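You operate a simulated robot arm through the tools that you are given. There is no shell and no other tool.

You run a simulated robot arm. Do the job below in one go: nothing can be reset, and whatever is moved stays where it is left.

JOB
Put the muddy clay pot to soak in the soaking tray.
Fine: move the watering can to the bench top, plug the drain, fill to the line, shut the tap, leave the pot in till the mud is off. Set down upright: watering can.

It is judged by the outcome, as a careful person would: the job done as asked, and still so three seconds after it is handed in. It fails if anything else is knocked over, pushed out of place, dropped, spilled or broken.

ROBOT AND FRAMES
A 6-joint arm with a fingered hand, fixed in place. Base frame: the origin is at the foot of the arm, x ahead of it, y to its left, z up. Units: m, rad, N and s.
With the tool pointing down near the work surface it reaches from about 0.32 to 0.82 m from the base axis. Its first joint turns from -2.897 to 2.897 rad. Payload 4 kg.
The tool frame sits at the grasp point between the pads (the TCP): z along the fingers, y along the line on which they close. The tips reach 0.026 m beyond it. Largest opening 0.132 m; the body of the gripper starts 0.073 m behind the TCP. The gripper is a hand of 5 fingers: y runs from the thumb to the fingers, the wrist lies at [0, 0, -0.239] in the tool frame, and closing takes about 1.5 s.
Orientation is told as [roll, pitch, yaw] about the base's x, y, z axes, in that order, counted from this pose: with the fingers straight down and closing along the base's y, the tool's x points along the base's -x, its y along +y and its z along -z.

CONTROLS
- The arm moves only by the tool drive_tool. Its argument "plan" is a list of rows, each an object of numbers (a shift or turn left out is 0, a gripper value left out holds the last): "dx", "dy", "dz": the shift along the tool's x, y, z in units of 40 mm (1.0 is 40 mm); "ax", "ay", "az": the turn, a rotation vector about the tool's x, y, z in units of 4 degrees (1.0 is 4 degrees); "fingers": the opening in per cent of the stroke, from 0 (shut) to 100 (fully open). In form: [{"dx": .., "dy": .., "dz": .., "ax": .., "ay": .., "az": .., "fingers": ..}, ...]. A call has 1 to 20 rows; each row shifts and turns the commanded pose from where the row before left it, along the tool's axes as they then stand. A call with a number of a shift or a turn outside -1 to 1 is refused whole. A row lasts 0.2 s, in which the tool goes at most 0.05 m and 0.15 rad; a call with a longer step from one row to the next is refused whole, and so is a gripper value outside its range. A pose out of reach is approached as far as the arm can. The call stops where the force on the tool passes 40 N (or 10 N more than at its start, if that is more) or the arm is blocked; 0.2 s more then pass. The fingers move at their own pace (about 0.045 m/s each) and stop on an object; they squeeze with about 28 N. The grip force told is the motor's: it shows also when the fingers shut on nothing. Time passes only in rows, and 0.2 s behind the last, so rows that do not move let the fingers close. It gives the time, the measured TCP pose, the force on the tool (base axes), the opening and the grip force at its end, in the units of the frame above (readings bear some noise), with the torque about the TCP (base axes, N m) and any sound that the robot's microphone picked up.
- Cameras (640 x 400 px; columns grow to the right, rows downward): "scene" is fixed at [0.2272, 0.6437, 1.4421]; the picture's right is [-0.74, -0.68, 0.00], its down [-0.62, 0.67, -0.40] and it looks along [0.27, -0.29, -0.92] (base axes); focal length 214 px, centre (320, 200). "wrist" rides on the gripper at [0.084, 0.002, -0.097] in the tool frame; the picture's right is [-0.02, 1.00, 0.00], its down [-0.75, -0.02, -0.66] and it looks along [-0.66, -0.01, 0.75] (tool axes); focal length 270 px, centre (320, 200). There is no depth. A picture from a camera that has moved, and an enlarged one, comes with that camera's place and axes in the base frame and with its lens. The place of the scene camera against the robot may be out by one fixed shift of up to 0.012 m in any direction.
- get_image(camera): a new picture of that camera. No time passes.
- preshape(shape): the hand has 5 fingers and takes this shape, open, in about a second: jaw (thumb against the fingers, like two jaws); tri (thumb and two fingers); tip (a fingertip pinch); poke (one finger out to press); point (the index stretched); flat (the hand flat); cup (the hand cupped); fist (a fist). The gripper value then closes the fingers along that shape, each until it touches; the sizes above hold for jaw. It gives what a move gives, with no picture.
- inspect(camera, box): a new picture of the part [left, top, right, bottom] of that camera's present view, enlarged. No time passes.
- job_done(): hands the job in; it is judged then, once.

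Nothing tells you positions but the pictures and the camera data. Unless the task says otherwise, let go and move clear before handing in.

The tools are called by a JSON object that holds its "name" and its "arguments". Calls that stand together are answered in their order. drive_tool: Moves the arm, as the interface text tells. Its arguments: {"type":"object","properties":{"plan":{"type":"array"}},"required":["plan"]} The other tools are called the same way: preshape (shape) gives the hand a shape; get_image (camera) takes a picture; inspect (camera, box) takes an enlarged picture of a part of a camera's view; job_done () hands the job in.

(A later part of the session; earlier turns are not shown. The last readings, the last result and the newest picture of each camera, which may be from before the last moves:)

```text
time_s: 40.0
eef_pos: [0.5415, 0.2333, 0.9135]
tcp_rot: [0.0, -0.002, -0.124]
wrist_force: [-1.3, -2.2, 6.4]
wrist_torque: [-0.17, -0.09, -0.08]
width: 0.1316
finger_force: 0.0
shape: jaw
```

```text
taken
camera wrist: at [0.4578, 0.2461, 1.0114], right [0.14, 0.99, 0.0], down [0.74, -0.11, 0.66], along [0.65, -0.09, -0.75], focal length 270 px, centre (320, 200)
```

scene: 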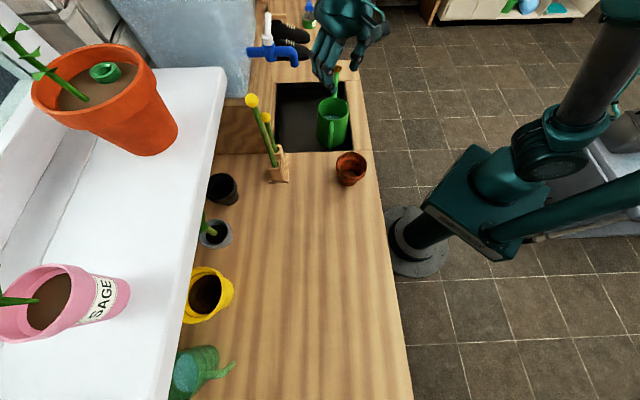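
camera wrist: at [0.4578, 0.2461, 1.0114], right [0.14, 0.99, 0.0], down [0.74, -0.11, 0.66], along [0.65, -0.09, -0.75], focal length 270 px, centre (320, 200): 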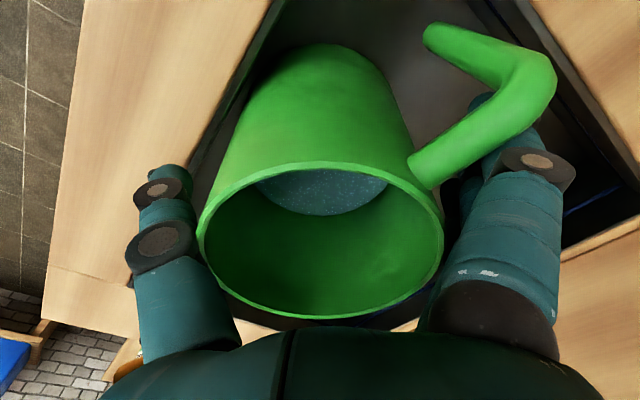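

There's a light upward force of about 6 N, most likely the thumb tip resting on the tray's rim. I'll raise slightly and check that it goes away.

{"name": "drive_tool", "arguments": {"plan": [{"dz": -0.18}, {}]}}

{"name": "inspect", "arguments": {"camera": "scene", "box": [270, 40, 400, 170]}}

```text
time_s: 40.6
eef_pos: [0.5421, 0.2333, 0.9207]
tcp_rot: [0.001, -0.003, -0.122]
wrist_force: [0.7, -0.4, -0.5]
wrist_torque: [-0.02, -0.02, 0.0]
width: 0.1319
finger_force: 0.2
shape: jaw
```

```text
3.08 times, centred on (335, 105) of scene
camera zoom: at [0.2272, 0.6437, 1.4421], right [-0.74, -0.68, 0.0], down [-0.62, 0.67, -0.4], along [0.27, -0.29, -0.92], focal length 660 px, centre (274, 492)
```

zoom: 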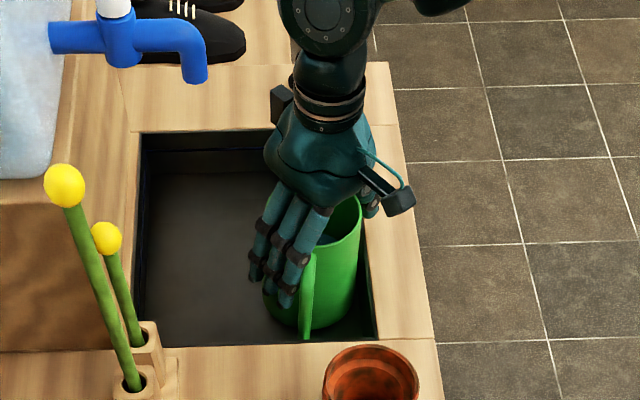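

Contact cleared. Now I'll close on the can's body.

{"name": "drive_tool", "arguments": {"plan": [{"fingers": 0}, {}, {}, {}, {}, {}, {}, {}]}}

{"name": "get_image", "arguments": {"camera": "wrist"}}

{"name": "inspect", "arguments": {"camera": "scene", "box": [270, 40, 400, 170]}}

```text
time_s: 42.4
eef_pos: [0.5414, 0.2339, 0.9209]
tcp_rot: [0.001, -0.002, -0.122]
wrist_force: [-1.2, -0.3, 0.1]
wrist_torque: [-0.04, 0.1, -0.1]
width: 0.0889
finger_force: 28.0
shape: jaw
```

```text
taken
camera wrist: at [0.4571, 0.2456, 1.0187], right [0.14, 0.99, 0.0], down [0.74, -0.11, 0.66], along [0.65, -0.09, -0.75], focal length 270 px, centre (320, 200)
```

wrist: 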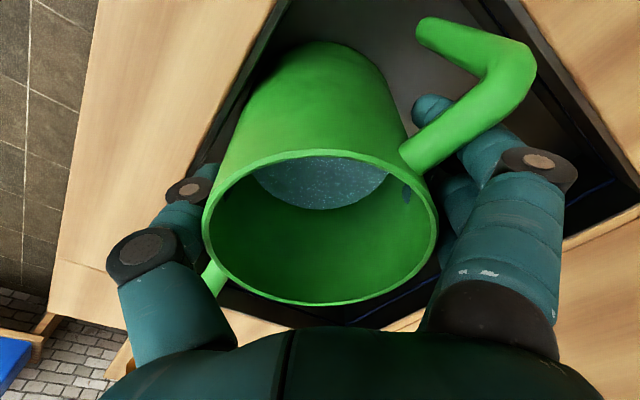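

```text
3.08 times, centred on (335, 105) of scene
camera zoom: at [0.2272, 0.6437, 1.4421], right [-0.74, -0.68, 0.0], down [-0.62, 0.67, -0.4], along [0.27, -0.29, -0.92], focal length 660 px, centre (274, 492)
```

zoom: 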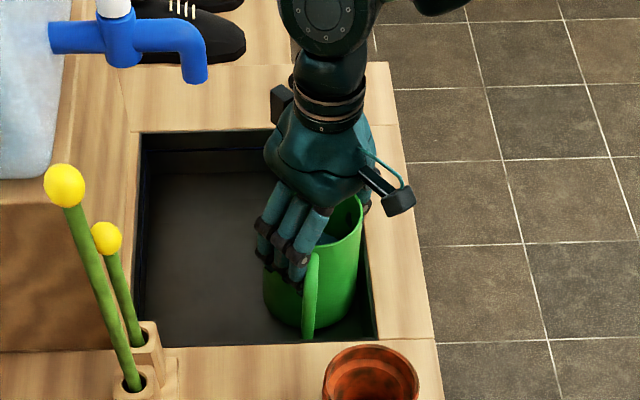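

The grip is on the body at 0.089 m width and 28 N. I'll lift slowly and check that the can stays level.

{"name": "drive_tool", "arguments": {"plan": [{"dz": -0.1}, {"dz": -0.2}, {"dz": -0.3}, {"dz": -0.3}, {}]}}

{"name": "get_image", "arguments": {"camera": "wrist"}}

{"name": "inspect", "arguments": {"camera": "scene", "box": [270, 40, 400, 170]}}

```text
time_s: 43.6
eef_pos: [0.5405, 0.2344, 0.9593]
tcp_rot: [0.0, -0.002, -0.121]
wrist_force: [-0.4, -0.6, -5.9]
wrist_torque: [0.05, 0.1, 0.02]
width: 0.0892
finger_force: 28.1
shape: jaw
```

```text
taken
camera wrist: at [0.4565, 0.2465, 1.0545], right [0.14, 0.99, 0.0], down [0.74, -0.11, 0.66], along [0.65, -0.09, -0.75], focal length 270 px, centre (320, 200)
```

wrist: 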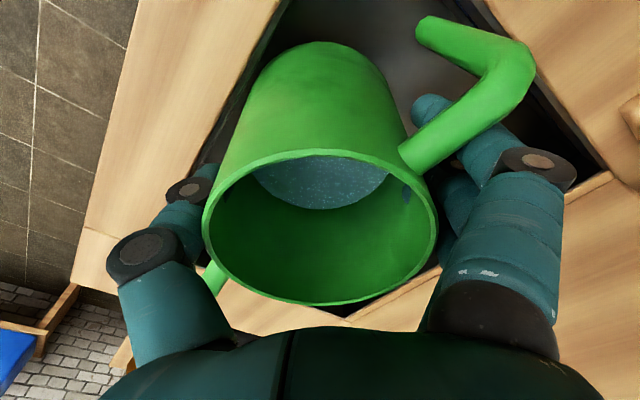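

```text
3.08 times, centred on (335, 105) of scene
camera zoom: at [0.2272, 0.6437, 1.4421], right [-0.74, -0.68, 0.0], down [-0.62, 0.67, -0.4], along [0.27, -0.29, -0.92], focal length 660 px, centre (274, 492)
```

zoom: 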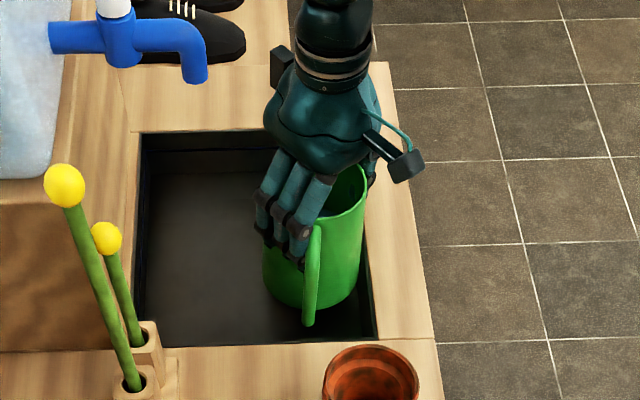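

The can is up and level, weighing about 0.6 kg with its water. I'll raise it clear of the tray rim and ease it away from the tap.

{"name": "drive_tool", "arguments": {"plan": [{"dz": -0.3}, {"dz": -0.4}, {"dz": -0.4, "dx": 0.08, "dy": -0.1}, {"dz": -0.4, "dx": 0.08, "dy": -0.1}, {"dz": -0.4, "dx": 0.08, "dy": -0.1}, {"dz": -0.4, "dx": 0.08, "dy": -0.1}, {"dz": -0.3}, {"dz": -0.2}, {}]}}

{"name": "get_image", "arguments": {"camera": "scene"}}

```text
time_s: 45.6
eef_pos: [0.5273, 0.2199, 1.072]
tcp_rot: [0.0, -0.002, -0.121]
wrist_force: [-0.7, -0.8, -4.8]
wrist_torque: [0.09, 0.09, 0.02]
width: 0.0886
finger_force: 27.2
shape: jaw
```

```text
taken
```

scene: 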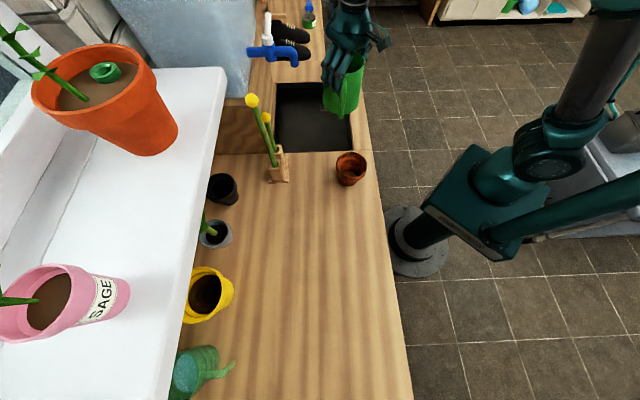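

Clear of the tray now. I'll swing it around over the open bench in a gentle arc, keeping it level.

{"name": "drive_tool", "arguments": {"plan": [{"dx": 0.13, "dy": 0.3, "az": -0.31}, {"dx": 0.256, "dy": 0.608, "az": -0.625}, {"dx": 0.256, "dy": 0.608, "az": -0.625}, {"dx": 0.256, "dy": 0.608, "az": -0.625}, {"dx": 0.256, "dy": 0.608, "az": -0.625}, {"dx": 0.256, "dy": 0.608, "az": -0.625}, {"dx": 0.256, "dy": 0.608, "az": -0.625}, {"dx": 0.256, "dy": 0.608, "az": -0.625}, {"dx": 0.256, "dy": 0.608, "az": -0.625}, {"dx": 0.256, "dy": 0.608, "az": -0.625}, {"dx": 0.13, "dy": 0.3, "az": -0.31}, {}]}}

{"name": "get_image", "arguments": {"camera": "scene"}}

{"name": "get_image", "arguments": {"camera": "wrist"}}

```text
time_s: 48.2
eef_pos: [0.4061, 0.4526, 1.0699]
tcp_rot: [-0.002, -0.002, 0.315]
wrist_force: [-0.3, 0.5, -5.0]
wrist_torque: [0.01, 0.11, -0.02]
width: 0.0889
finger_force: 27.7
shape: jaw
```

```text
taken
```

scene: 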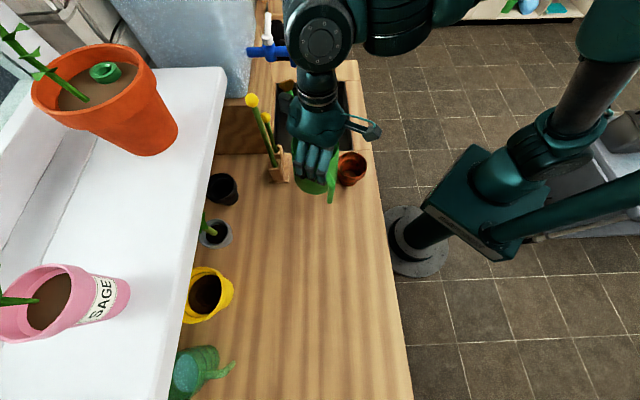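

```text
taken
camera wrist: at [0.3254, 0.4283, 1.1669], right [-0.29, 0.96, 0.0], down [0.72, 0.22, 0.66], along [0.63, 0.19, -0.75], focal length 270 px, centre (320, 200)
```

wrist: 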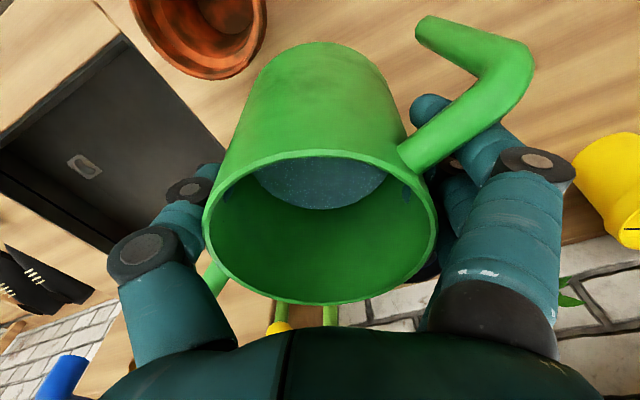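

The swing is going well and the can is level. The spout would pass near the dibber knobs if I kept turning, so I'll slide straight along the bench without turning any further.

{"name": "drive_tool", "arguments": {"plan": [{"dx": 0.17, "dy": 0.246}, {"dx": 0.34, "dy": 0.492}, {"dx": 0.34, "dy": 0.492}, {"dx": 0.34, "dy": 0.492}, {"dx": 0.34, "dy": 0.492}, {"dx": 0.34, "dy": 0.492}, {"dx": 0.34, "dy": 0.492}, {"dx": 0.34, "dy": 0.492}, {"dx": 0.34, "dy": 0.492}, {"dx": 0.34, "dy": 0.492}, {"dx": 0.17, "dy": 0.246}, {}]}}

{"name": "get_image", "arguments": {"camera": "scene"}}

{"name": "get_image", "arguments": {"camera": "wrist"}}

```text
time_s: 50.8
eef_pos: [0.2164, 0.5988, 1.0705]
tcp_rot: [-0.002, -0.001, 0.314]
wrist_force: [0.3, -0.8, -4.9]
wrist_torque: [0.02, 0.13, 0.01]
width: 0.0887
finger_force: 28.2
shape: jaw
```

```text
taken
```

scene: 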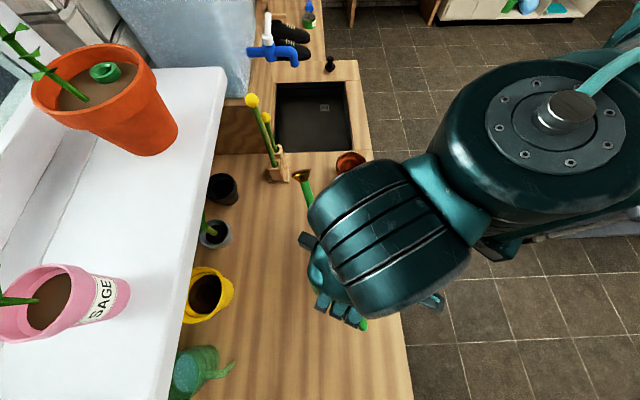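

```text
taken
camera wrist: at [0.1339, 0.5743, 1.1679], right [-0.29, 0.96, 0.0], down [0.72, 0.22, 0.66], along [0.63, 0.19, -0.75], focal length 270 px, centre (320, 200)
```

wrist: 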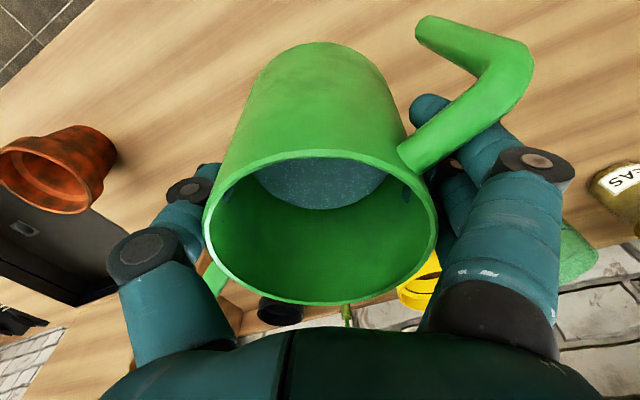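

The can is over clear bench top. I'll lower it to just above the surface, then ease it down until the weight transfers.

{"name": "drive_tool", "arguments": {"plan": [{"dz": 0.25}, {"dz": 0.4}, {"dz": 0.4}, {"dz": 0.4}, {"dz": 0.35}, {"dz": 0.2}, {}]}}

{"name": "drive_tool", "arguments": {"plan": [{"dz": 0.1}, {"dz": 0.1}, {}]}}

```text
time_s: 52.4
eef_pos: [0.2164, 0.5993, 0.9875]
tcp_rot: [0.0, -0.002, 0.314]
wrist_force: [0.2, -0.1, -5.4]
wrist_torque: [0.0, 0.1, -0.03]
width: 0.0886
finger_force: 28.2
shape: jaw
```

```text
time_s: 53.2
eef_pos: [0.2164, 0.5979, 0.9814]
tcp_rot: [0.0, -0.002, 0.313]
wrist_force: [-0.1, 0.7, 2.8]
wrist_torque: [-0.18, 0.05, -0.01]
width: 0.0885
finger_force: 27.6
shape: jaw
```

The can is resting on the bench. I'll open the hand and rise straight up.

{"name": "drive_tool", "arguments": {"plan": [{"fingers": 100}, {}, {}, {}, {}, {}, {"dz": -0.4}, {"dz": -0.8}, {"dz": -1}, {"dz": -1}, {"dz": -1}, {}]}}

{"name": "get_image", "arguments": {"camera": "wrist"}}

{"name": "get_image", "arguments": {"camera": "scene"}}

```text
time_s: 55.8
eef_pos: [0.2145, 0.5955, 1.1494]
tcp_rot: [-0.001, -0.002, 0.313]
wrist_force: [0.1, -0.2, -0.5]
wrist_torque: [0.01, 0.0, 0.02]
width: 0.1319
finger_force: 0.1
shape: jaw
```

```text
taken
camera wrist: at [0.1338, 0.5713, 1.2473], right [-0.29, 0.96, 0.0], down [0.72, 0.22, 0.66], along [0.63, 0.19, -0.75], focal length 270 px, centre (320, 200)
```

wrist: 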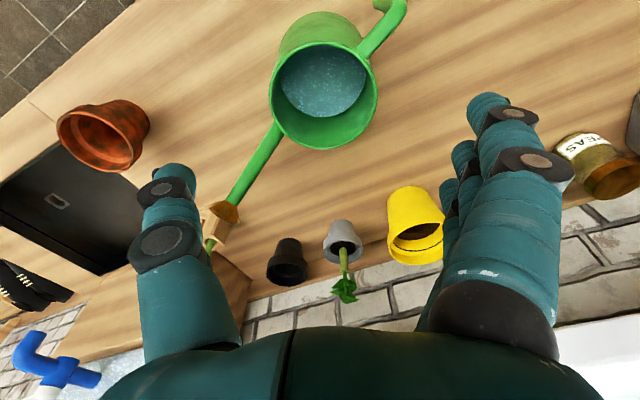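

```text
taken
```

scene: 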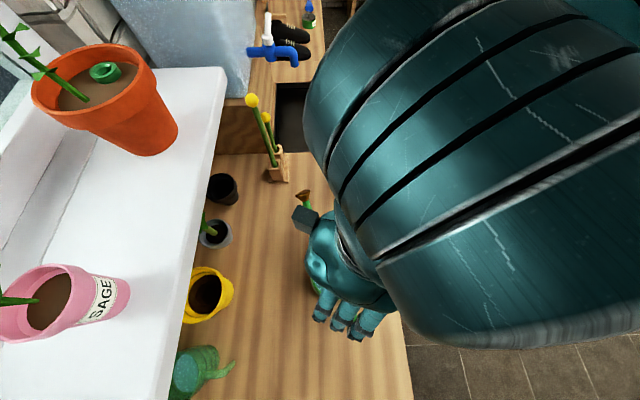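

The can stands upright on the bench and the tray is empty. Next I'll fly around, clear of the tap, to look at the plug.

{"name": "drive_tool", "arguments": {"plan": [{"dx": -0.22, "dy": -0.97}, {"dx": -0.22, "dy": -0.97}, {"dx": -0.22, "dy": -0.97}, {"dx": -0.22, "dy": -0.97}, {"dx": -0.22, "dy": -0.97}, {"dx": -0.22, "dy": -0.97}, {"dx": -0.22, "dy": -0.97}, {"dx": -0.22, "dy": -0.97}, {"dx": -0.22, "dy": -0.97}, {"dx": -0.22, "dy": -0.97}, {"az": 1}, {"az": 1}, {"az": 1}, {"az": 1}, {"az": 0.48}, {}]}}

{"name": "drive_tool", "arguments": {"plan": [{"dx": -0.65, "dy": -0.6}, {"dx": -0.65, "dy": -0.6}, {"dx": -0.65, "dy": -0.6}, {"dx": -0.65, "dy": -0.6}, {"dx": -0.65, "dy": -0.6}, {"dx": -0.65, "dy": -0.6}, {"dx": -0.65, "dy": -0.6}, {"dx": -0.65, "dy": -0.6}, {}]}}

{"name": "get_image", "arguments": {"camera": "wrist"}}

{"name": "get_image", "arguments": {"camera": "scene"}}

```text
time_s: 59.2
eef_pos: [0.4198, 0.2552, 1.1498]
tcp_rot: [0.0, -0.002, -0.001]
wrist_force: [0.1, 0.5, 0.0]
wrist_torque: [-0.01, 0.0, 0.0]
width: 0.1319
finger_force: 0.1
shape: jaw
```

```text
time_s: 61.2
eef_pos: [0.6283, 0.0637, 1.1482]
tcp_rot: [0.0, -0.001, 0.001]
wrist_force: [0.3, -0.2, 0.3]
wrist_torque: [0.01, 0.03, -0.03]
width: 0.1319
finger_force: 0.0
shape: jaw
```

```text
taken
camera wrist: at [0.5427, 0.0654, 1.2456], right [0.02, 1.0, 0.0], down [0.75, -0.01, 0.66], along [0.66, -0.01, -0.75], focal length 270 px, centre (320, 200)
```

wrist: 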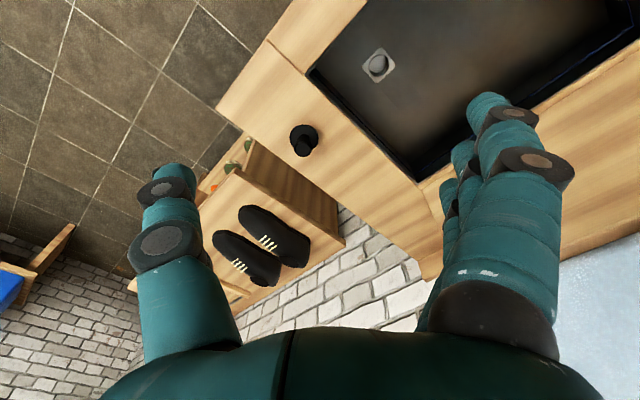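

```text
taken
```

scene: 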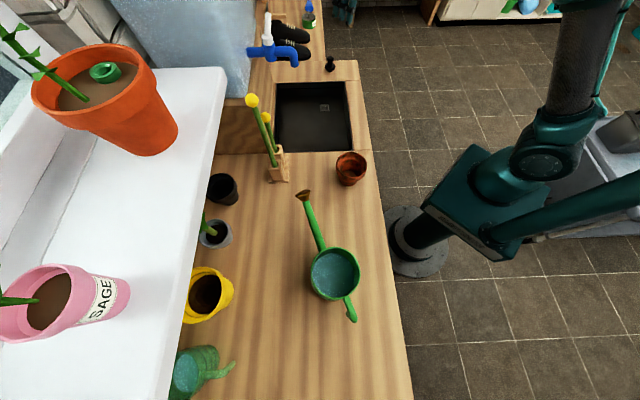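

{"name": "inspect", "arguments": {"camera": "wrist", "box": [260, 100, 350, 180]}}

{"name": "inspect", "arguments": {"camera": "scene", "box": [300, 45, 360, 85]}}

{"name": "inspect", "arguments": {"camera": "scene", "box": [265, 60, 375, 160]}}

{"name": "inspect", "arguments": {"camera": "wrist", "box": [340, 20, 440, 100]}}

```text
5.00 times, centred on (305, 140) of wrist
camera zoom: at [0.5427, 0.0654, 1.2456], right [0.02, 1.0, 0.0], down [0.75, -0.01, 0.66], along [0.66, -0.01, -0.75], focal length 1351 px, centre (395, 500)
```

zoom: 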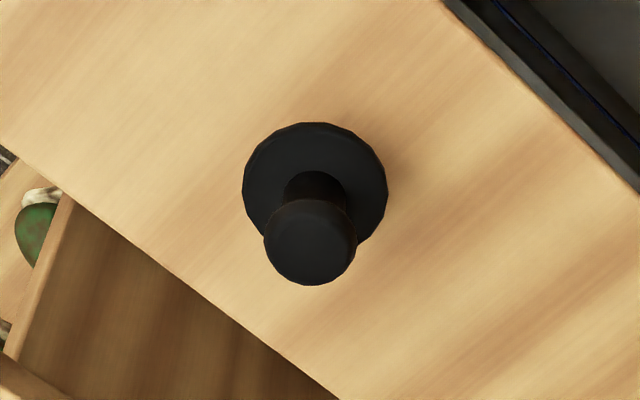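

```text
10.00 times, centred on (330, 65) of scene
camera zoom: at [0.2272, 0.6437, 1.4421], right [-0.74, -0.68, 0.0], down [-0.62, 0.67, -0.4], along [0.27, -0.29, -0.92], focal length 2145 px, centre (220, 1550)
```

zoom: 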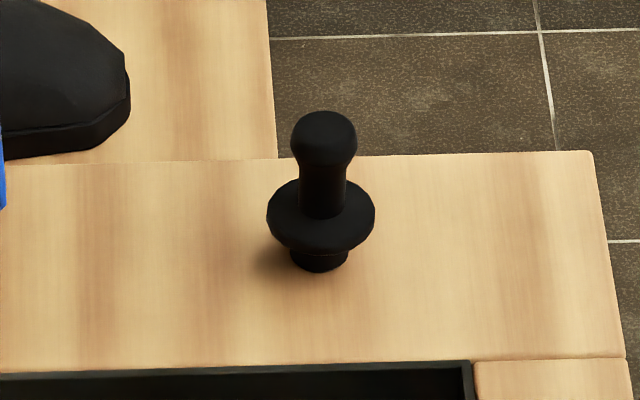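

```text
4.00 times, centred on (320, 110) of scene
camera zoom: at [0.2272, 0.6437, 1.4421], right [-0.74, -0.68, 0.0], down [-0.62, 0.67, -0.4], along [0.27, -0.29, -0.92], focal length 858 px, centre (320, 560)
```

zoom: 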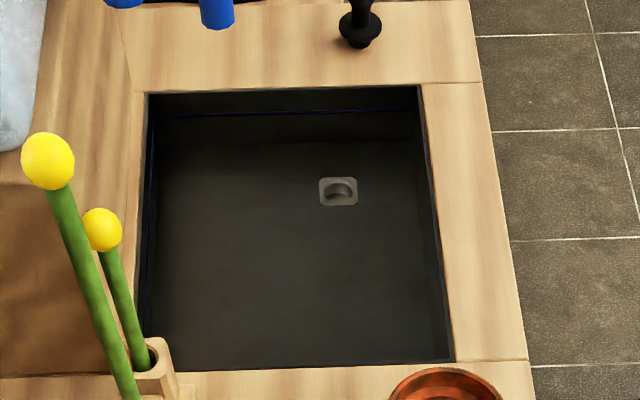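

```text
5.00 times, centred on (390, 60) of wrist
camera zoom: at [0.5427, 0.0654, 1.2456], right [0.02, 1.0, 0.0], down [0.75, -0.01, 0.66], along [0.66, -0.01, -0.75], focal length 1351 px, centre (-30, 900)
```

zoom: 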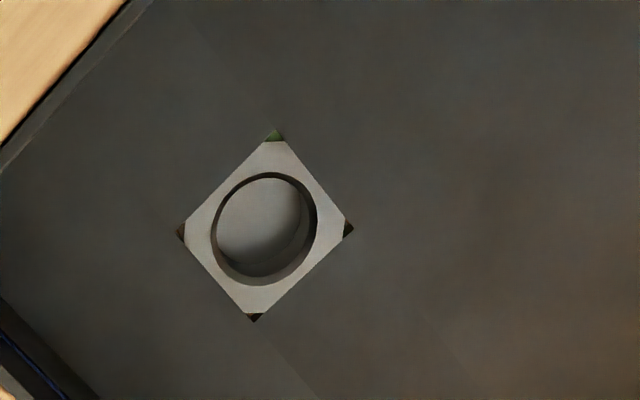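

The plug is at about (0.7305, 0.040) and the drain hole at about (0.657, 0.149). The fill line is the blue line around the inside of the tray. I'll move over the plug and check alignment.

{"name": "drive_tool", "arguments": {"plan": [{"dx": -0.64, "dy": -0.147, "dz": 0.5, "fingers": 60}, {"dx": -0.64, "dy": -0.147, "dz": 0.5}, {"dx": -0.64, "dy": -0.147, "dz": 0.5}, {"dx": -0.64, "dy": -0.147, "dz": 0.5}, {"dz": 0.8}, {"dz": 0.8}, {}]}}

{"name": "get_image", "arguments": {"camera": "wrist"}}

{"name": "inspect", "arguments": {"camera": "scene", "box": [260, 0, 400, 110]}}

```text
time_s: 62.8
eef_pos: [0.7328, 0.036, 1.0101]
tcp_rot: [0.0, -0.002, 0.001]
wrist_force: [0.3, -0.6, -0.3]
wrist_torque: [-0.03, -0.01, -0.01]
width: 0.0798
finger_force: 0.1
shape: jaw
```

```text
taken
camera wrist: at [0.6484, 0.0387, 1.1068], right [0.02, 1.0, 0.0], down [0.75, -0.01, 0.66], along [0.66, -0.01, -0.75], focal length 270 px, centre (320, 200)
```

wrist: 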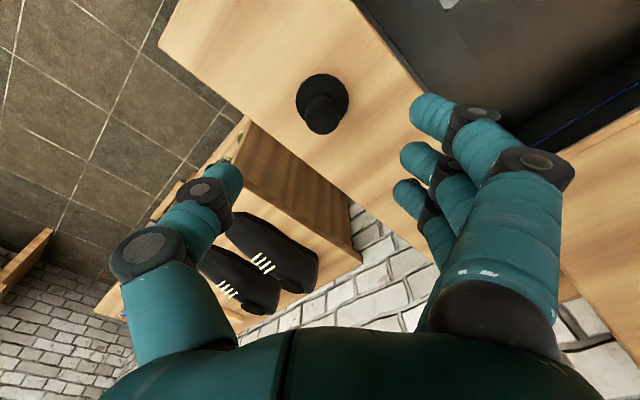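

```text
3.64 times, centred on (330, 55) of scene
camera zoom: at [0.2272, 0.6437, 1.4421], right [-0.74, -0.68, 0.0], down [-0.62, 0.67, -0.4], along [0.27, -0.29, -0.92], focal length 780 px, centre (284, 727)
```

zoom: 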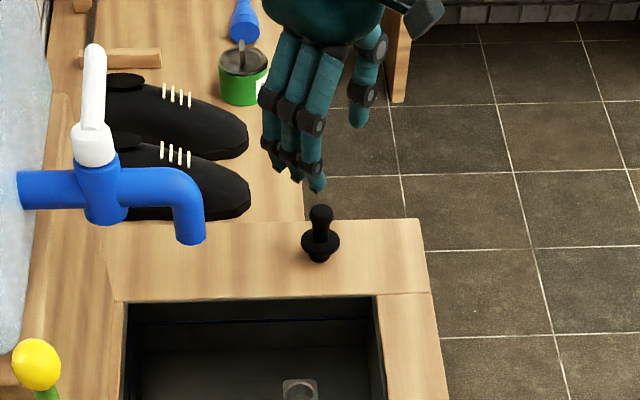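

{"name": "drive_tool", "arguments": {"plan": [{"dx": 0.08, "dy": 0.075, "dz": 0.5}, {"dz": 0.5}, {"dz": 0.5}, {"dz": 0.4}, {}]}}

{"name": "get_image", "arguments": {"camera": "wrist"}}

{"name": "inspect", "arguments": {"camera": "scene", "box": [290, 20, 380, 95]}}

```text
time_s: 64.0
eef_pos: [0.7276, 0.0438, 0.9295]
tcp_rot: [0.001, -0.001, 0.001]
wrist_force: [1.3, -0.3, -0.2]
wrist_torque: [0.0, -0.02, 0.0]
width: 0.0798
finger_force: 0.0
shape: jaw
```

```text
taken
camera wrist: at [0.6418, 0.0459, 1.0278], right [0.02, 1.0, 0.0], down [0.75, -0.01, 0.66], along [0.66, -0.01, -0.75], focal length 270 px, centre (320, 200)
```

wrist: 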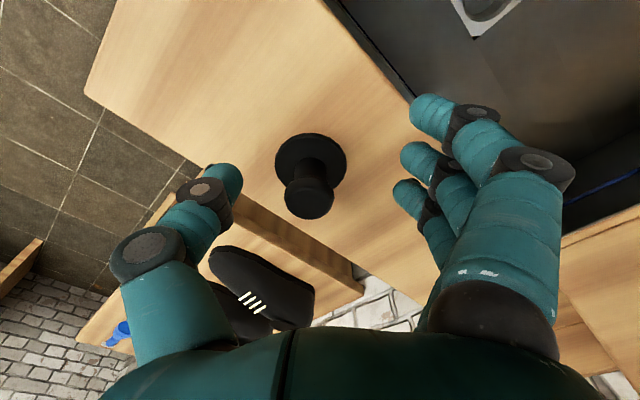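

```text
5.33 times, centred on (335, 58) of scene
camera zoom: at [0.2272, 0.6437, 1.4421], right [-0.74, -0.68, 0.0], down [-0.62, 0.67, -0.4], along [0.27, -0.29, -0.92], focal length 1144 px, centre (240, 960)
```

zoom: 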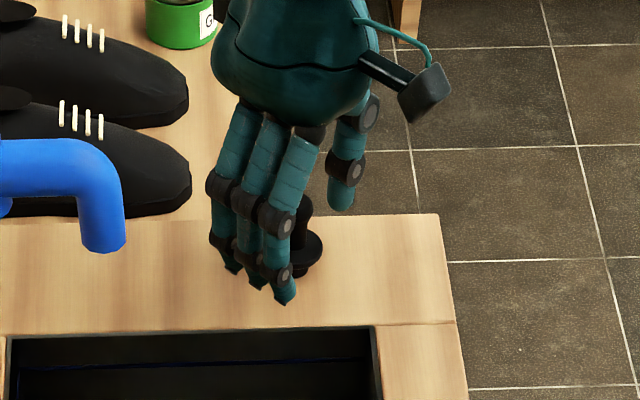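

The knob sits about 4 mm to the thumb side of centre. I'll shift and close on it.

{"name": "drive_tool", "arguments": {"plan": [{"dy": -0.1, "dx": -0.02}, {"fingers": 0}, {}, {}, {}, {}, {}, {}, {}]}}

{"name": "get_image", "arguments": {"camera": "wrist"}}

```text
time_s: 66.0
eef_pos: [0.7294, 0.0412, 0.9301]
tcp_rot: [0.001, -0.002, 0.002]
wrist_force: [-1.3, -0.5, 0.4]
wrist_torque: [0.0, 0.01, 0.01]
width: 0.0021
finger_force: 27.6
shape: jaw
```

```text
taken
camera wrist: at [0.6429, 0.0418, 1.028], right [0.02, 1.0, 0.0], down [0.75, -0.01, 0.66], along [0.66, -0.01, -0.75], focal length 270 px, centre (320, 200)
```

wrist: 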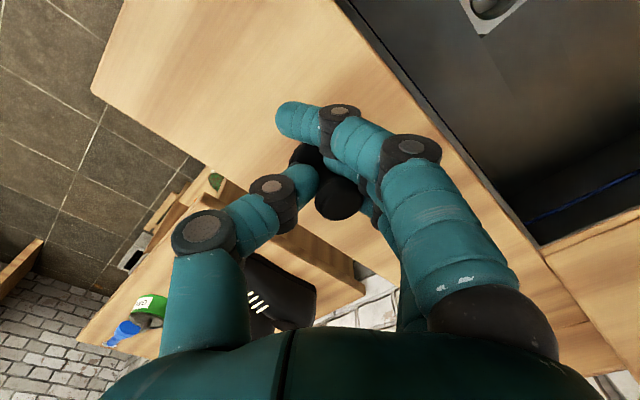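

The knob appears caught between the thumb and the second finger. I'll lift a little and check that the plug comes with it.

{"name": "drive_tool", "arguments": {"plan": [{"dz": -0.25}, {"dz": -0.5}, {"dz": -0.5}, {}]}}

{"name": "get_image", "arguments": {"camera": "wrist"}}

{"name": "inspect", "arguments": {"camera": "scene", "box": [290, 20, 380, 95]}}

```text
time_s: 67.0
eef_pos: [0.727, 0.0395, 0.9826]
tcp_rot: [0.0, -0.002, 0.0]
wrist_force: [-0.2, -0.4, -1.2]
wrist_torque: [0.0, 0.0, 0.0]
width: 0.0016
finger_force: 27.9
shape: jaw
```

```text
taken
camera wrist: at [0.6419, 0.041, 1.0802], right [0.02, 1.0, 0.0], down [0.75, -0.01, 0.66], along [0.66, -0.01, -0.75], focal length 270 px, centre (320, 200)
```

wrist: 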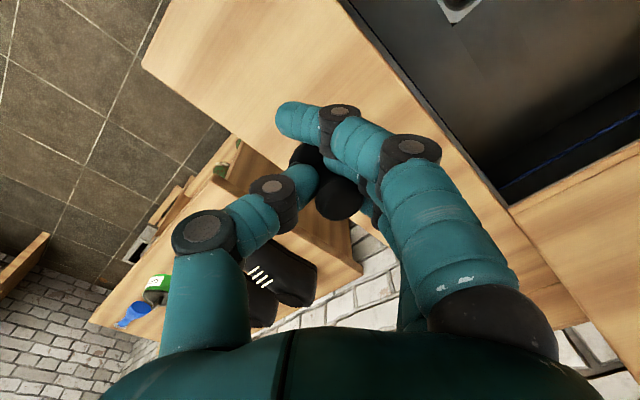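

```text
5.33 times, centred on (335, 58) of scene
camera zoom: at [0.2272, 0.6437, 1.4421], right [-0.74, -0.68, 0.0], down [-0.62, 0.67, -0.4], along [0.27, -0.29, -0.92], focal length 1144 px, centre (240, 960)
```

zoom: 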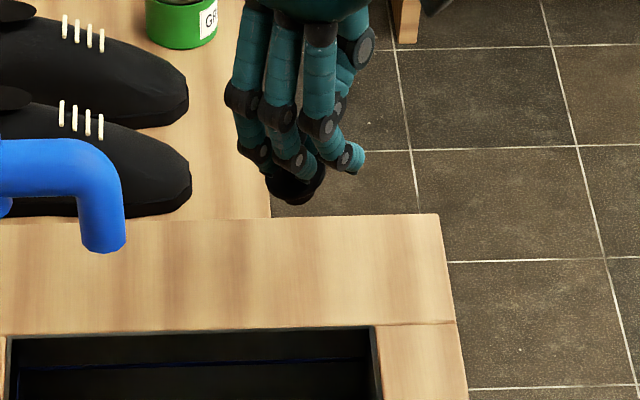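

{"name": "inspect", "arguments": {"camera": "wrist", "box": [260, 120, 400, 240]}}

{"name": "inspect", "arguments": {"camera": "scene", "box": [310, 30, 360, 70]}}

```text
3.33 times, centred on (330, 180) of wrist
camera zoom: at [0.6419, 0.041, 1.0802], right [0.02, 1.0, 0.0], down [0.75, -0.01, 0.66], along [0.66, -0.01, -0.75], focal length 901 px, centre (287, 267)
```

zoom: 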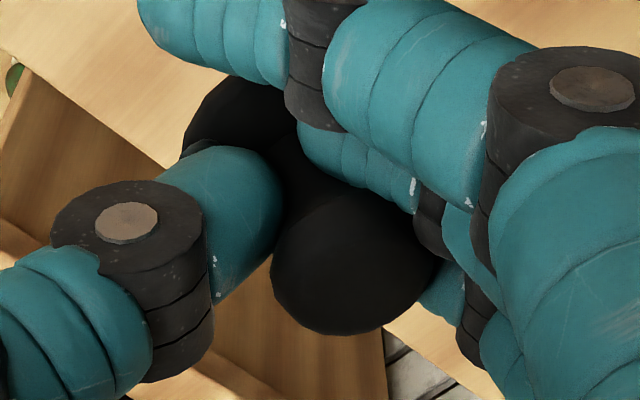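

```text
10.00 times, centred on (335, 50) of scene
camera zoom: at [0.2272, 0.6437, 1.4421], right [-0.74, -0.68, 0.0], down [-0.62, 0.67, -0.4], along [0.27, -0.29, -0.92], focal length 2145 px, centre (170, 1700)
```

zoom: 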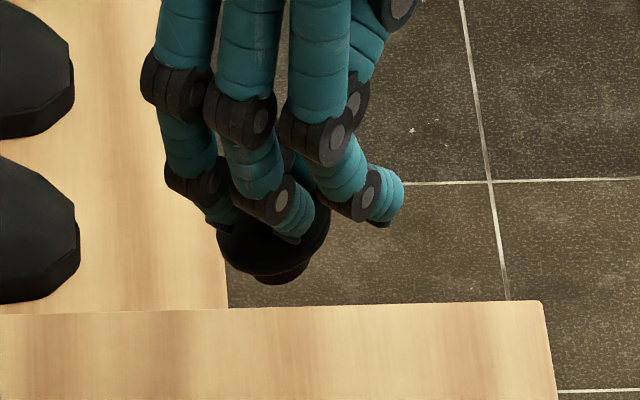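

The plug is held but leans about 15°, bottom toward the thumb. I'll carry it over the drain and roll the hand to stand it upright before inserting.

{"name": "drive_tool", "arguments": {"plan": [{"dx": 0.25, "dy": 0.35, "dz": -0.3}, {"dx": 0.4, "dy": 0.6, "dz": -0.2}, {"dx": 0.4, "dy": 0.6}, {"dx": 0.4, "dy": 0.6}, {"dx": 0.3, "dy": 0.45}, {"ax": -1}, {"ax": -1}, {"ax": -1}, {}]}}

{"name": "get_image", "arguments": {"camera": "wrist"}}

{"name": "inspect", "arguments": {"camera": "scene", "box": [280, 40, 380, 140]}}

```text
time_s: 69.0
eef_pos: [0.657, 0.1433, 1.0012]
tcp_rot: [0.21, 0.0, 0.002]
wrist_force: [0.5, -0.5, 0.7]
wrist_torque: [0.02, -0.02, -0.01]
width: 0.0015
finger_force: 28.2
shape: jaw
```

```text
taken
camera wrist: at [0.5724, 0.1246, 1.0969], right [0.02, 0.98, 0.21], down [0.75, -0.15, 0.64], along [0.66, 0.14, -0.74], focal length 270 px, centre (320, 200)
```

wrist: 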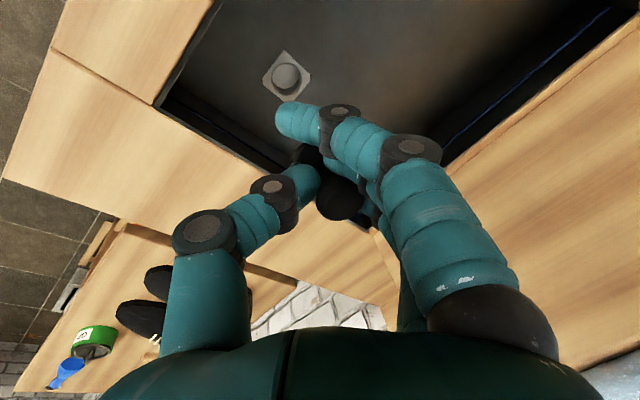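

```text
4.00 times, centred on (330, 90) of scene
camera zoom: at [0.2272, 0.6437, 1.4421], right [-0.74, -0.68, 0.0], down [-0.62, 0.67, -0.4], along [0.27, -0.29, -0.92], focal length 858 px, centre (280, 640)
```

zoom: 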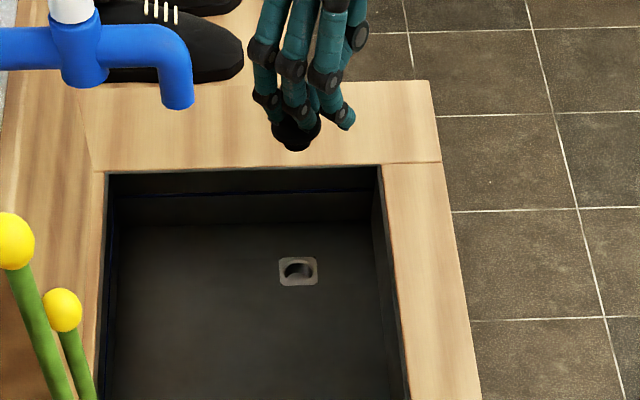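

{"name": "inspect", "arguments": {"camera": "wrist", "box": [240, 40, 400, 240]}}

{"name": "inspect", "arguments": {"camera": "scene", "box": [330, 55, 380, 90]}}

{"name": "inspect", "arguments": {"camera": "scene", "box": [325, 40, 385, 85]}}

```text
2.00 times, centred on (320, 140) of wrist
camera zoom: at [0.5724, 0.1246, 1.0969], right [0.02, 0.98, 0.21], down [0.75, -0.15, 0.64], along [0.66, 0.14, -0.74], focal length 541 px, centre (320, 320)
```

zoom: 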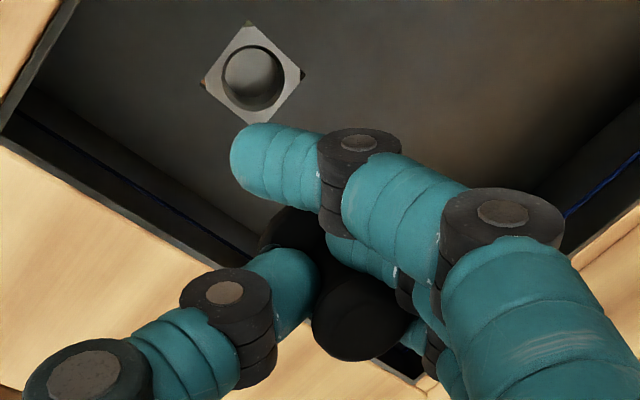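

```text
11.43 times, centred on (355, 72) of scene
camera zoom: at [0.2272, 0.6437, 1.4421], right [-0.74, -0.68, 0.0], down [-0.62, 0.67, -0.4], along [0.27, -0.29, -0.92], focal length 2451 px, centre (-80, 1657)
```

zoom: 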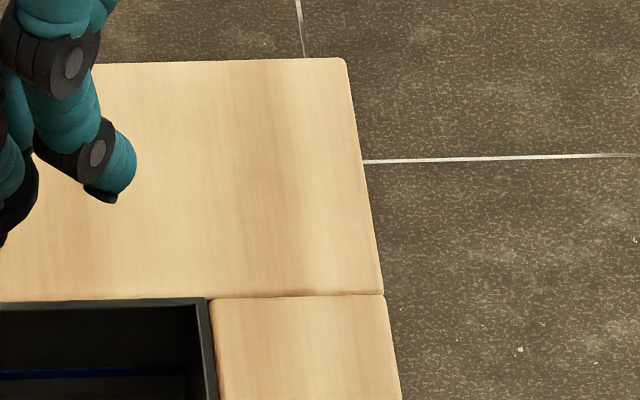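

```text
8.89 times, centred on (355, 62) of scene
camera zoom: at [0.2272, 0.6437, 1.4421], right [-0.74, -0.68, 0.0], down [-0.62, 0.67, -0.4], along [0.27, -0.29, -0.92], focal length 1906 px, centre (9, 1422)
```

zoom: 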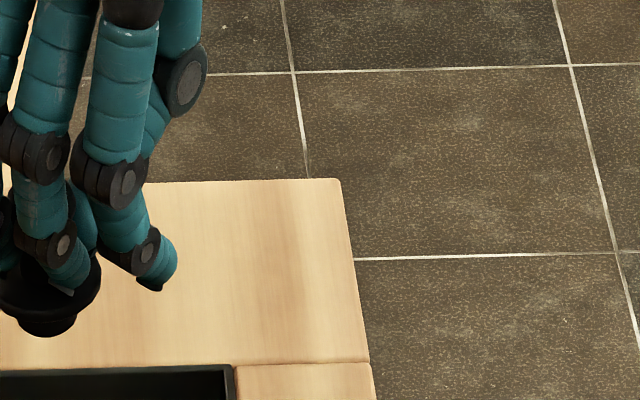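

{"name": "inspect", "arguments": {"camera": "scene", "box": [313, 50, 358, 85]}}

```text
11.43 times, centred on (336, 68) of scene
camera zoom: at [0.2272, 0.6437, 1.4421], right [-0.74, -0.68, 0.0], down [-0.62, 0.67, -0.4], along [0.27, -0.29, -0.92], focal length 2451 px, centre (143, 1714)
```

zoom: 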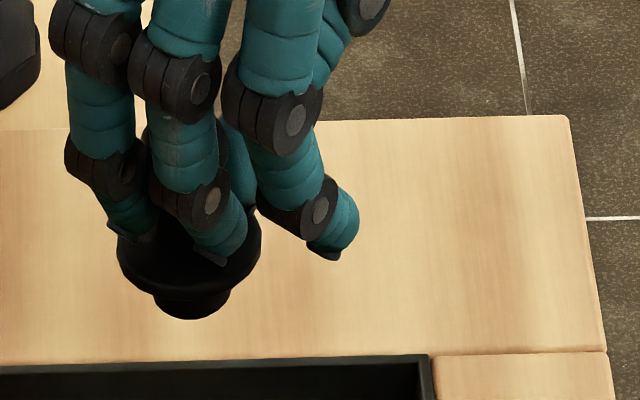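

The plug now hangs nearly upright at about (0.662, 0.1525), a few millimetres off the hole. I'll lower it to just above the tray floor and recheck alignment.

{"name": "drive_tool", "arguments": {"plan": [{"dx": 0.025, "dy": -0.13, "dz": 0.56}, {"dx": 0.025, "dy": -0.13, "dz": 0.56}, {"dx": 0.025, "dy": -0.13, "dz": 0.56}, {"dx": 0.025, "dy": -0.13, "dz": 0.56}, {"dx": 0.02, "dy": -0.13, "dz": 0.5}, {}]}}

{"name": "inspect", "arguments": {"camera": "scene", "box": [295, 75, 355, 125]}}

{"name": "inspect", "arguments": {"camera": "wrist", "box": [220, 60, 400, 240]}}

```text
time_s: 70.4
eef_pos: [0.6544, 0.1406, 0.8898]
tcp_rot: [0.207, -0.001, 0.0]
wrist_force: [-0.4, 0.3, -0.9]
wrist_torque: [-0.01, 0.01, 0.02]
width: 0.0016
finger_force: 27.7
shape: jaw
```

```text
8.00 times, centred on (325, 100) of scene
camera zoom: at [0.2272, 0.6437, 1.4421], right [-0.74, -0.68, 0.0], down [-0.62, 0.67, -0.4], along [0.27, -0.29, -0.92], focal length 1716 px, centre (280, 1000)
```

zoom: 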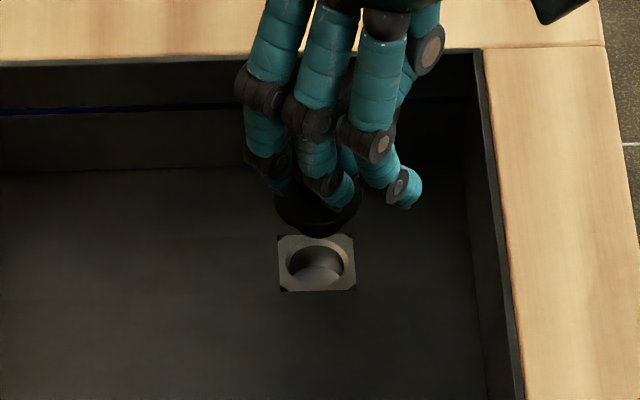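

```text
2.22 times, centred on (310, 150) of wrist
camera zoom: at [0.569, 0.1216, 0.9864], right [0.02, 0.98, 0.21], down [0.75, -0.15, 0.64], along [0.66, 0.14, -0.74], focal length 601 px, centre (342, 311)
```

zoom: 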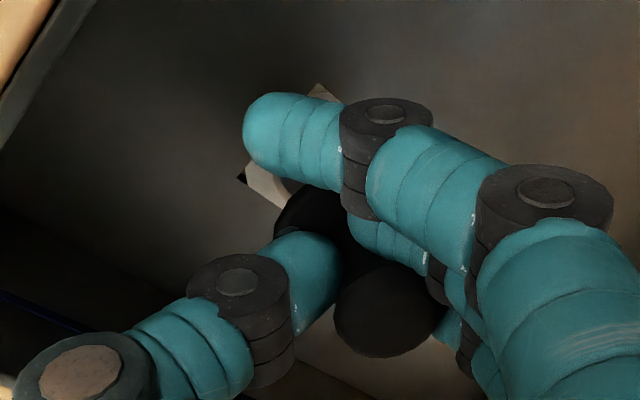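

The stem looks lined up with the hole to within about 2 mm. I'll lower slowly and watch the force.

{"name": "drive_tool", "arguments": {"plan": [{"dy": -0.05, "dz": 0.24}, {"dy": -0.05, "dz": 0.24}, {}]}}

{"name": "inspect", "arguments": {"camera": "scene", "box": [295, 75, 355, 125]}}

```text
time_s: 71.2
eef_pos: [0.6527, 0.1405, 0.8708]
tcp_rot: [0.21, -0.003, 0.003]
wrist_force: [0.7, 0.2, 0.1]
wrist_torque: [0.01, 0.01, -0.02]
width: 0.0015
finger_force: 28.0
shape: jaw
```

```text
8.00 times, centred on (325, 100) of scene
camera zoom: at [0.2272, 0.6437, 1.4421], right [-0.74, -0.68, 0.0], down [-0.62, 0.67, -0.4], along [0.27, -0.29, -0.92], focal length 1716 px, centre (280, 1000)
```

zoom: 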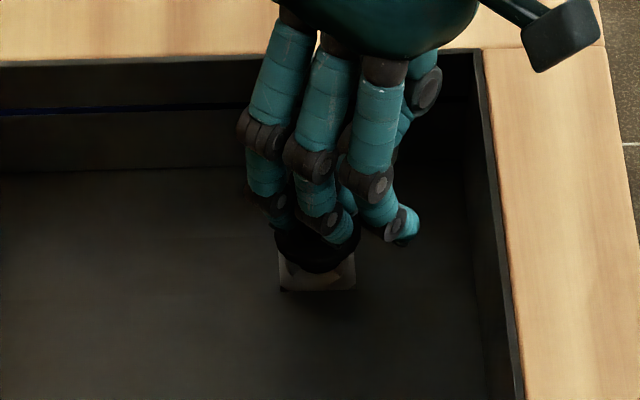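

{"name": "drive_tool", "arguments": {"plan": [{"dy": -0.03, "dz": 0.15}, {"dy": -0.03, "dz": 0.15}, {}]}}

{"name": "inspect", "arguments": {"camera": "scene", "box": [295, 75, 355, 125]}}

```text
time_s: 72.0
eef_pos: [0.653, 0.14, 0.8584]
tcp_rot: [0.21, -0.001, -0.001]
wrist_force: [0.1, -0.1, -0.3]
wrist_torque: [-0.01, 0.02, -0.01]
width: 0.0014
finger_force: 27.6
shape: jaw
```

```text
8.00 times, centred on (325, 100) of scene
camera zoom: at [0.2272, 0.6437, 1.4421], right [-0.74, -0.68, 0.0], down [-0.62, 0.67, -0.4], along [0.27, -0.29, -0.92], focal length 1716 px, centre (280, 1000)
```

zoom: 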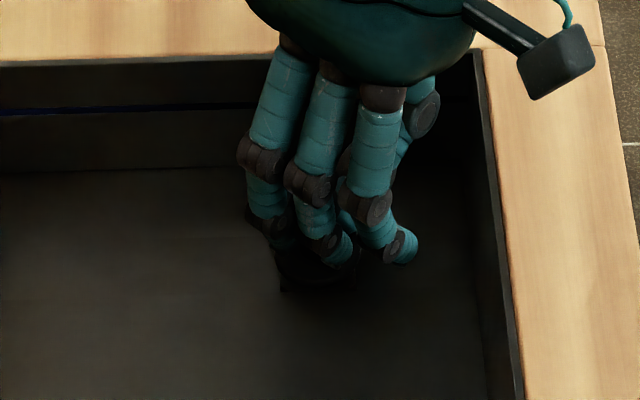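

No force yet, so the stem appears to be in the hole. I'll lower a few more millimetres until it seats.

{"name": "drive_tool", "arguments": {"plan": [{"dy": -0.015, "dz": 0.075}, {}]}}

{"name": "drive_tool", "arguments": {"plan": [{"dy": -0.015, "dz": 0.075}, {}]}}

```text
time_s: 72.6
eef_pos: [0.6536, 0.1398, 0.8545]
tcp_rot: [0.21, -0.002, 0.003]
wrist_force: [-0.3, -0.5, 1.6]
wrist_torque: [0.06, -0.01, 0.01]
width: 0.0015
finger_force: 27.9
shape: jaw
```

```text
time_s: 73.2
eef_pos: [0.6538, 0.1393, 0.8525]
tcp_rot: [0.209, -0.004, 0.0]
wrist_force: [-4.1, -10.1, 22.2]
wrist_torque: [-0.04, 0.05, 0.07]
width: 0.0023
finger_force: 28.4
shape: jaw
```

It is seated, with a firm reaction. I'll ease off, open the fingers and lift away vertically.

{"name": "drive_tool", "arguments": {"plan": [{"dy": 0.01, "dz": -0.05}, {"fingers": 45}, {}, {}, {}, {}, {}, {"dy": 0.06, "dz": -0.3}, {"dy": 0.12, "dz": -0.6}, {"dy": 0.2, "dz": -0.9}, {"dy": 0.2, "dz": -0.9}, {"dy": 0.2, "dz": -0.9}, {}]}}

{"name": "inspect", "arguments": {"camera": "scene", "box": [295, 75, 355, 125]}}

{"name": "get_image", "arguments": {"camera": "wrist"}}

```text
time_s: 76.0
eef_pos: [0.6536, 0.1381, 1.0022]
tcp_rot: [0.212, -0.003, 0.0]
wrist_force: [1.0, 0.4, -1.3]
wrist_torque: [0.01, -0.02, -0.01]
width: 0.0587
finger_force: 0.0
shape: jaw
```

```text
8.00 times, centred on (325, 100) of scene
camera zoom: at [0.2272, 0.6437, 1.4421], right [-0.74, -0.68, 0.0], down [-0.62, 0.67, -0.4], along [0.27, -0.29, -0.92], focal length 1716 px, centre (280, 1000)
```

zoom: 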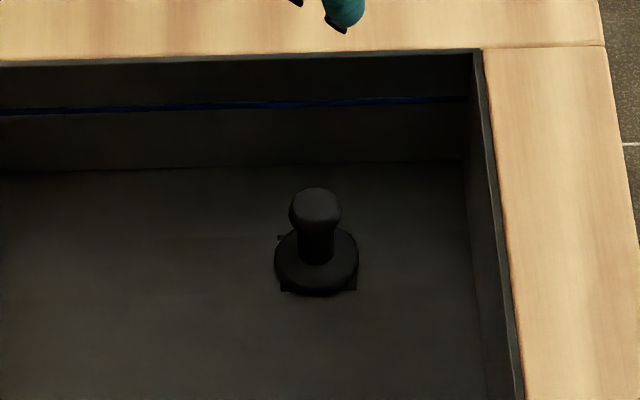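

```text
taken
camera wrist: at [0.5684, 0.1212, 1.0973], right [0.02, 0.98, 0.21], down [0.75, -0.15, 0.64], along [0.66, 0.14, -0.74], focal length 270 px, centre (320, 200)
```

wrist: 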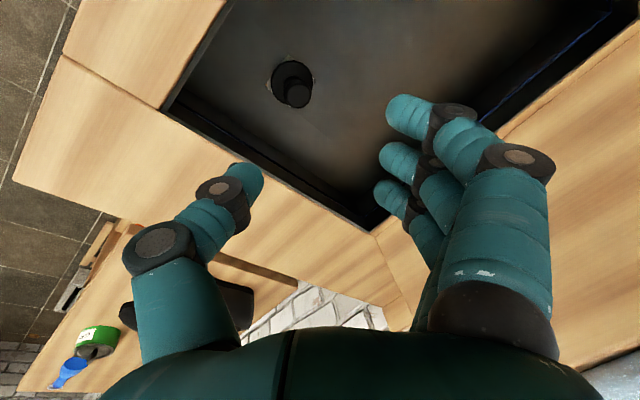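

The plug sits flat in the drain, and the blue fill line is about 3 cm above the tray floor. Next is the muddy pot: I'll level the hand, swing around away from the tap, and look at it from above.

{"name": "drive_tool", "arguments": {"plan": [{"ax": 1, "dz": -0.5}, {"ax": 1, "dz": -0.5}, {"ax": 1, "dz": -0.5}, {"dz": -0.9, "fingers": 100}, {"dx": 0.9}, {"dx": 0.9}, {"dx": 0.9}, {"dx": 0.55}, {"dx": 0.52, "dy": 0.77}, {"dx": 0.52, "dy": 0.77}, {"dx": 0.52, "dy": 0.77}, {"dx": 0.52, "dy": 0.77}, {"dx": 0.52, "dy": 0.77}, {"dx": 0.52, "dy": 0.77}, {"dx": 0.52, "dy": 0.77}, {}]}}

{"name": "get_image", "arguments": {"camera": "wrist"}}

{"name": "get_image", "arguments": {"camera": "scene"}}

```text
time_s: 79.4
eef_pos: [0.3773, 0.3474, 1.0964]
tcp_rot: [0.0, -0.001, 0.002]
wrist_force: [0.1, -0.2, -0.3]
wrist_torque: [0.03, -0.01, -0.04]
width: 0.1319
finger_force: 0.0
shape: jaw
```

```text
taken
camera wrist: at [0.2921, 0.3496, 1.1943], right [0.02, 1.0, 0.0], down [0.75, -0.01, 0.66], along [0.66, -0.01, -0.75], focal length 270 px, centre (320, 200)
```

wrist: 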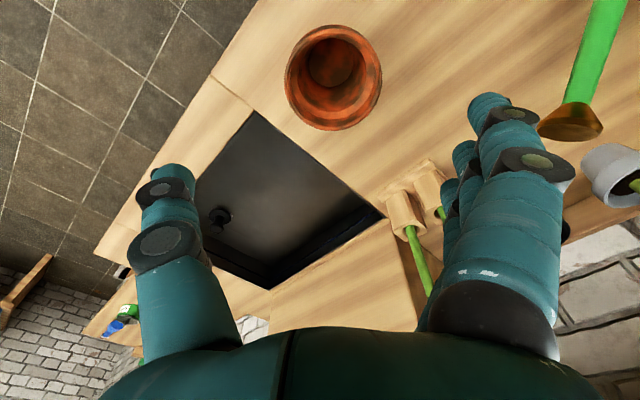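

```text
taken
```

scene: 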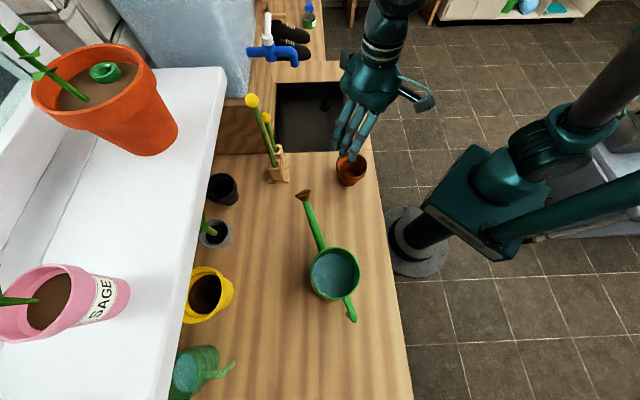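

{"name": "inspect", "arguments": {"camera": "wrist", "box": [260, 10, 400, 150]}}

{"name": "inspect", "arguments": {"camera": "scene", "box": [320, 130, 390, 200]}}

```text
2.86 times, centred on (330, 80) of wrist
camera zoom: at [0.2921, 0.3496, 1.1943], right [0.02, 1.0, 0.0], down [0.75, -0.01, 0.66], along [0.66, -0.01, -0.75], focal length 772 px, centre (291, 543)
```

zoom: 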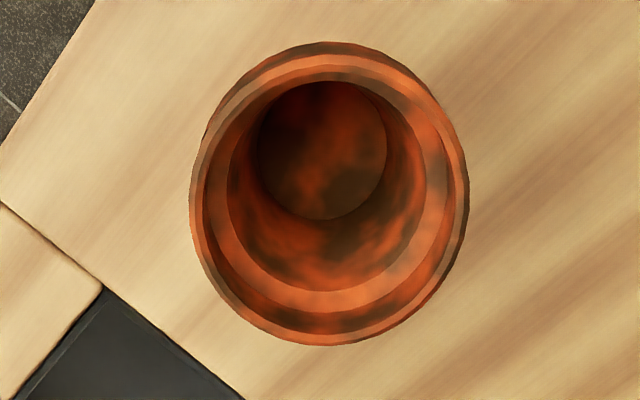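

```text
5.71 times, centred on (355, 165) of scene
camera zoom: at [0.2272, 0.6437, 1.4421], right [-0.74, -0.68, 0.0], down [-0.62, 0.67, -0.4], along [0.27, -0.29, -0.92], focal length 1226 px, centre (120, 400)
```

zoom: 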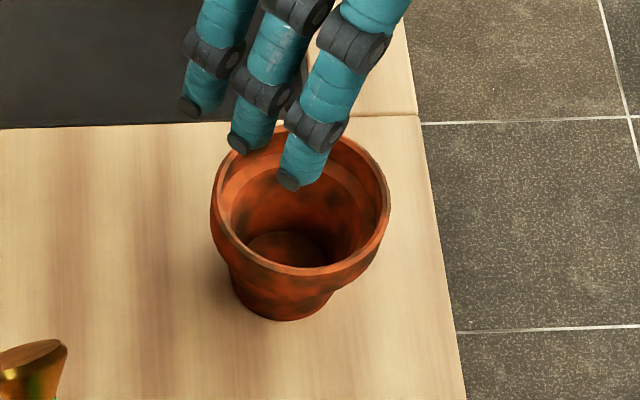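

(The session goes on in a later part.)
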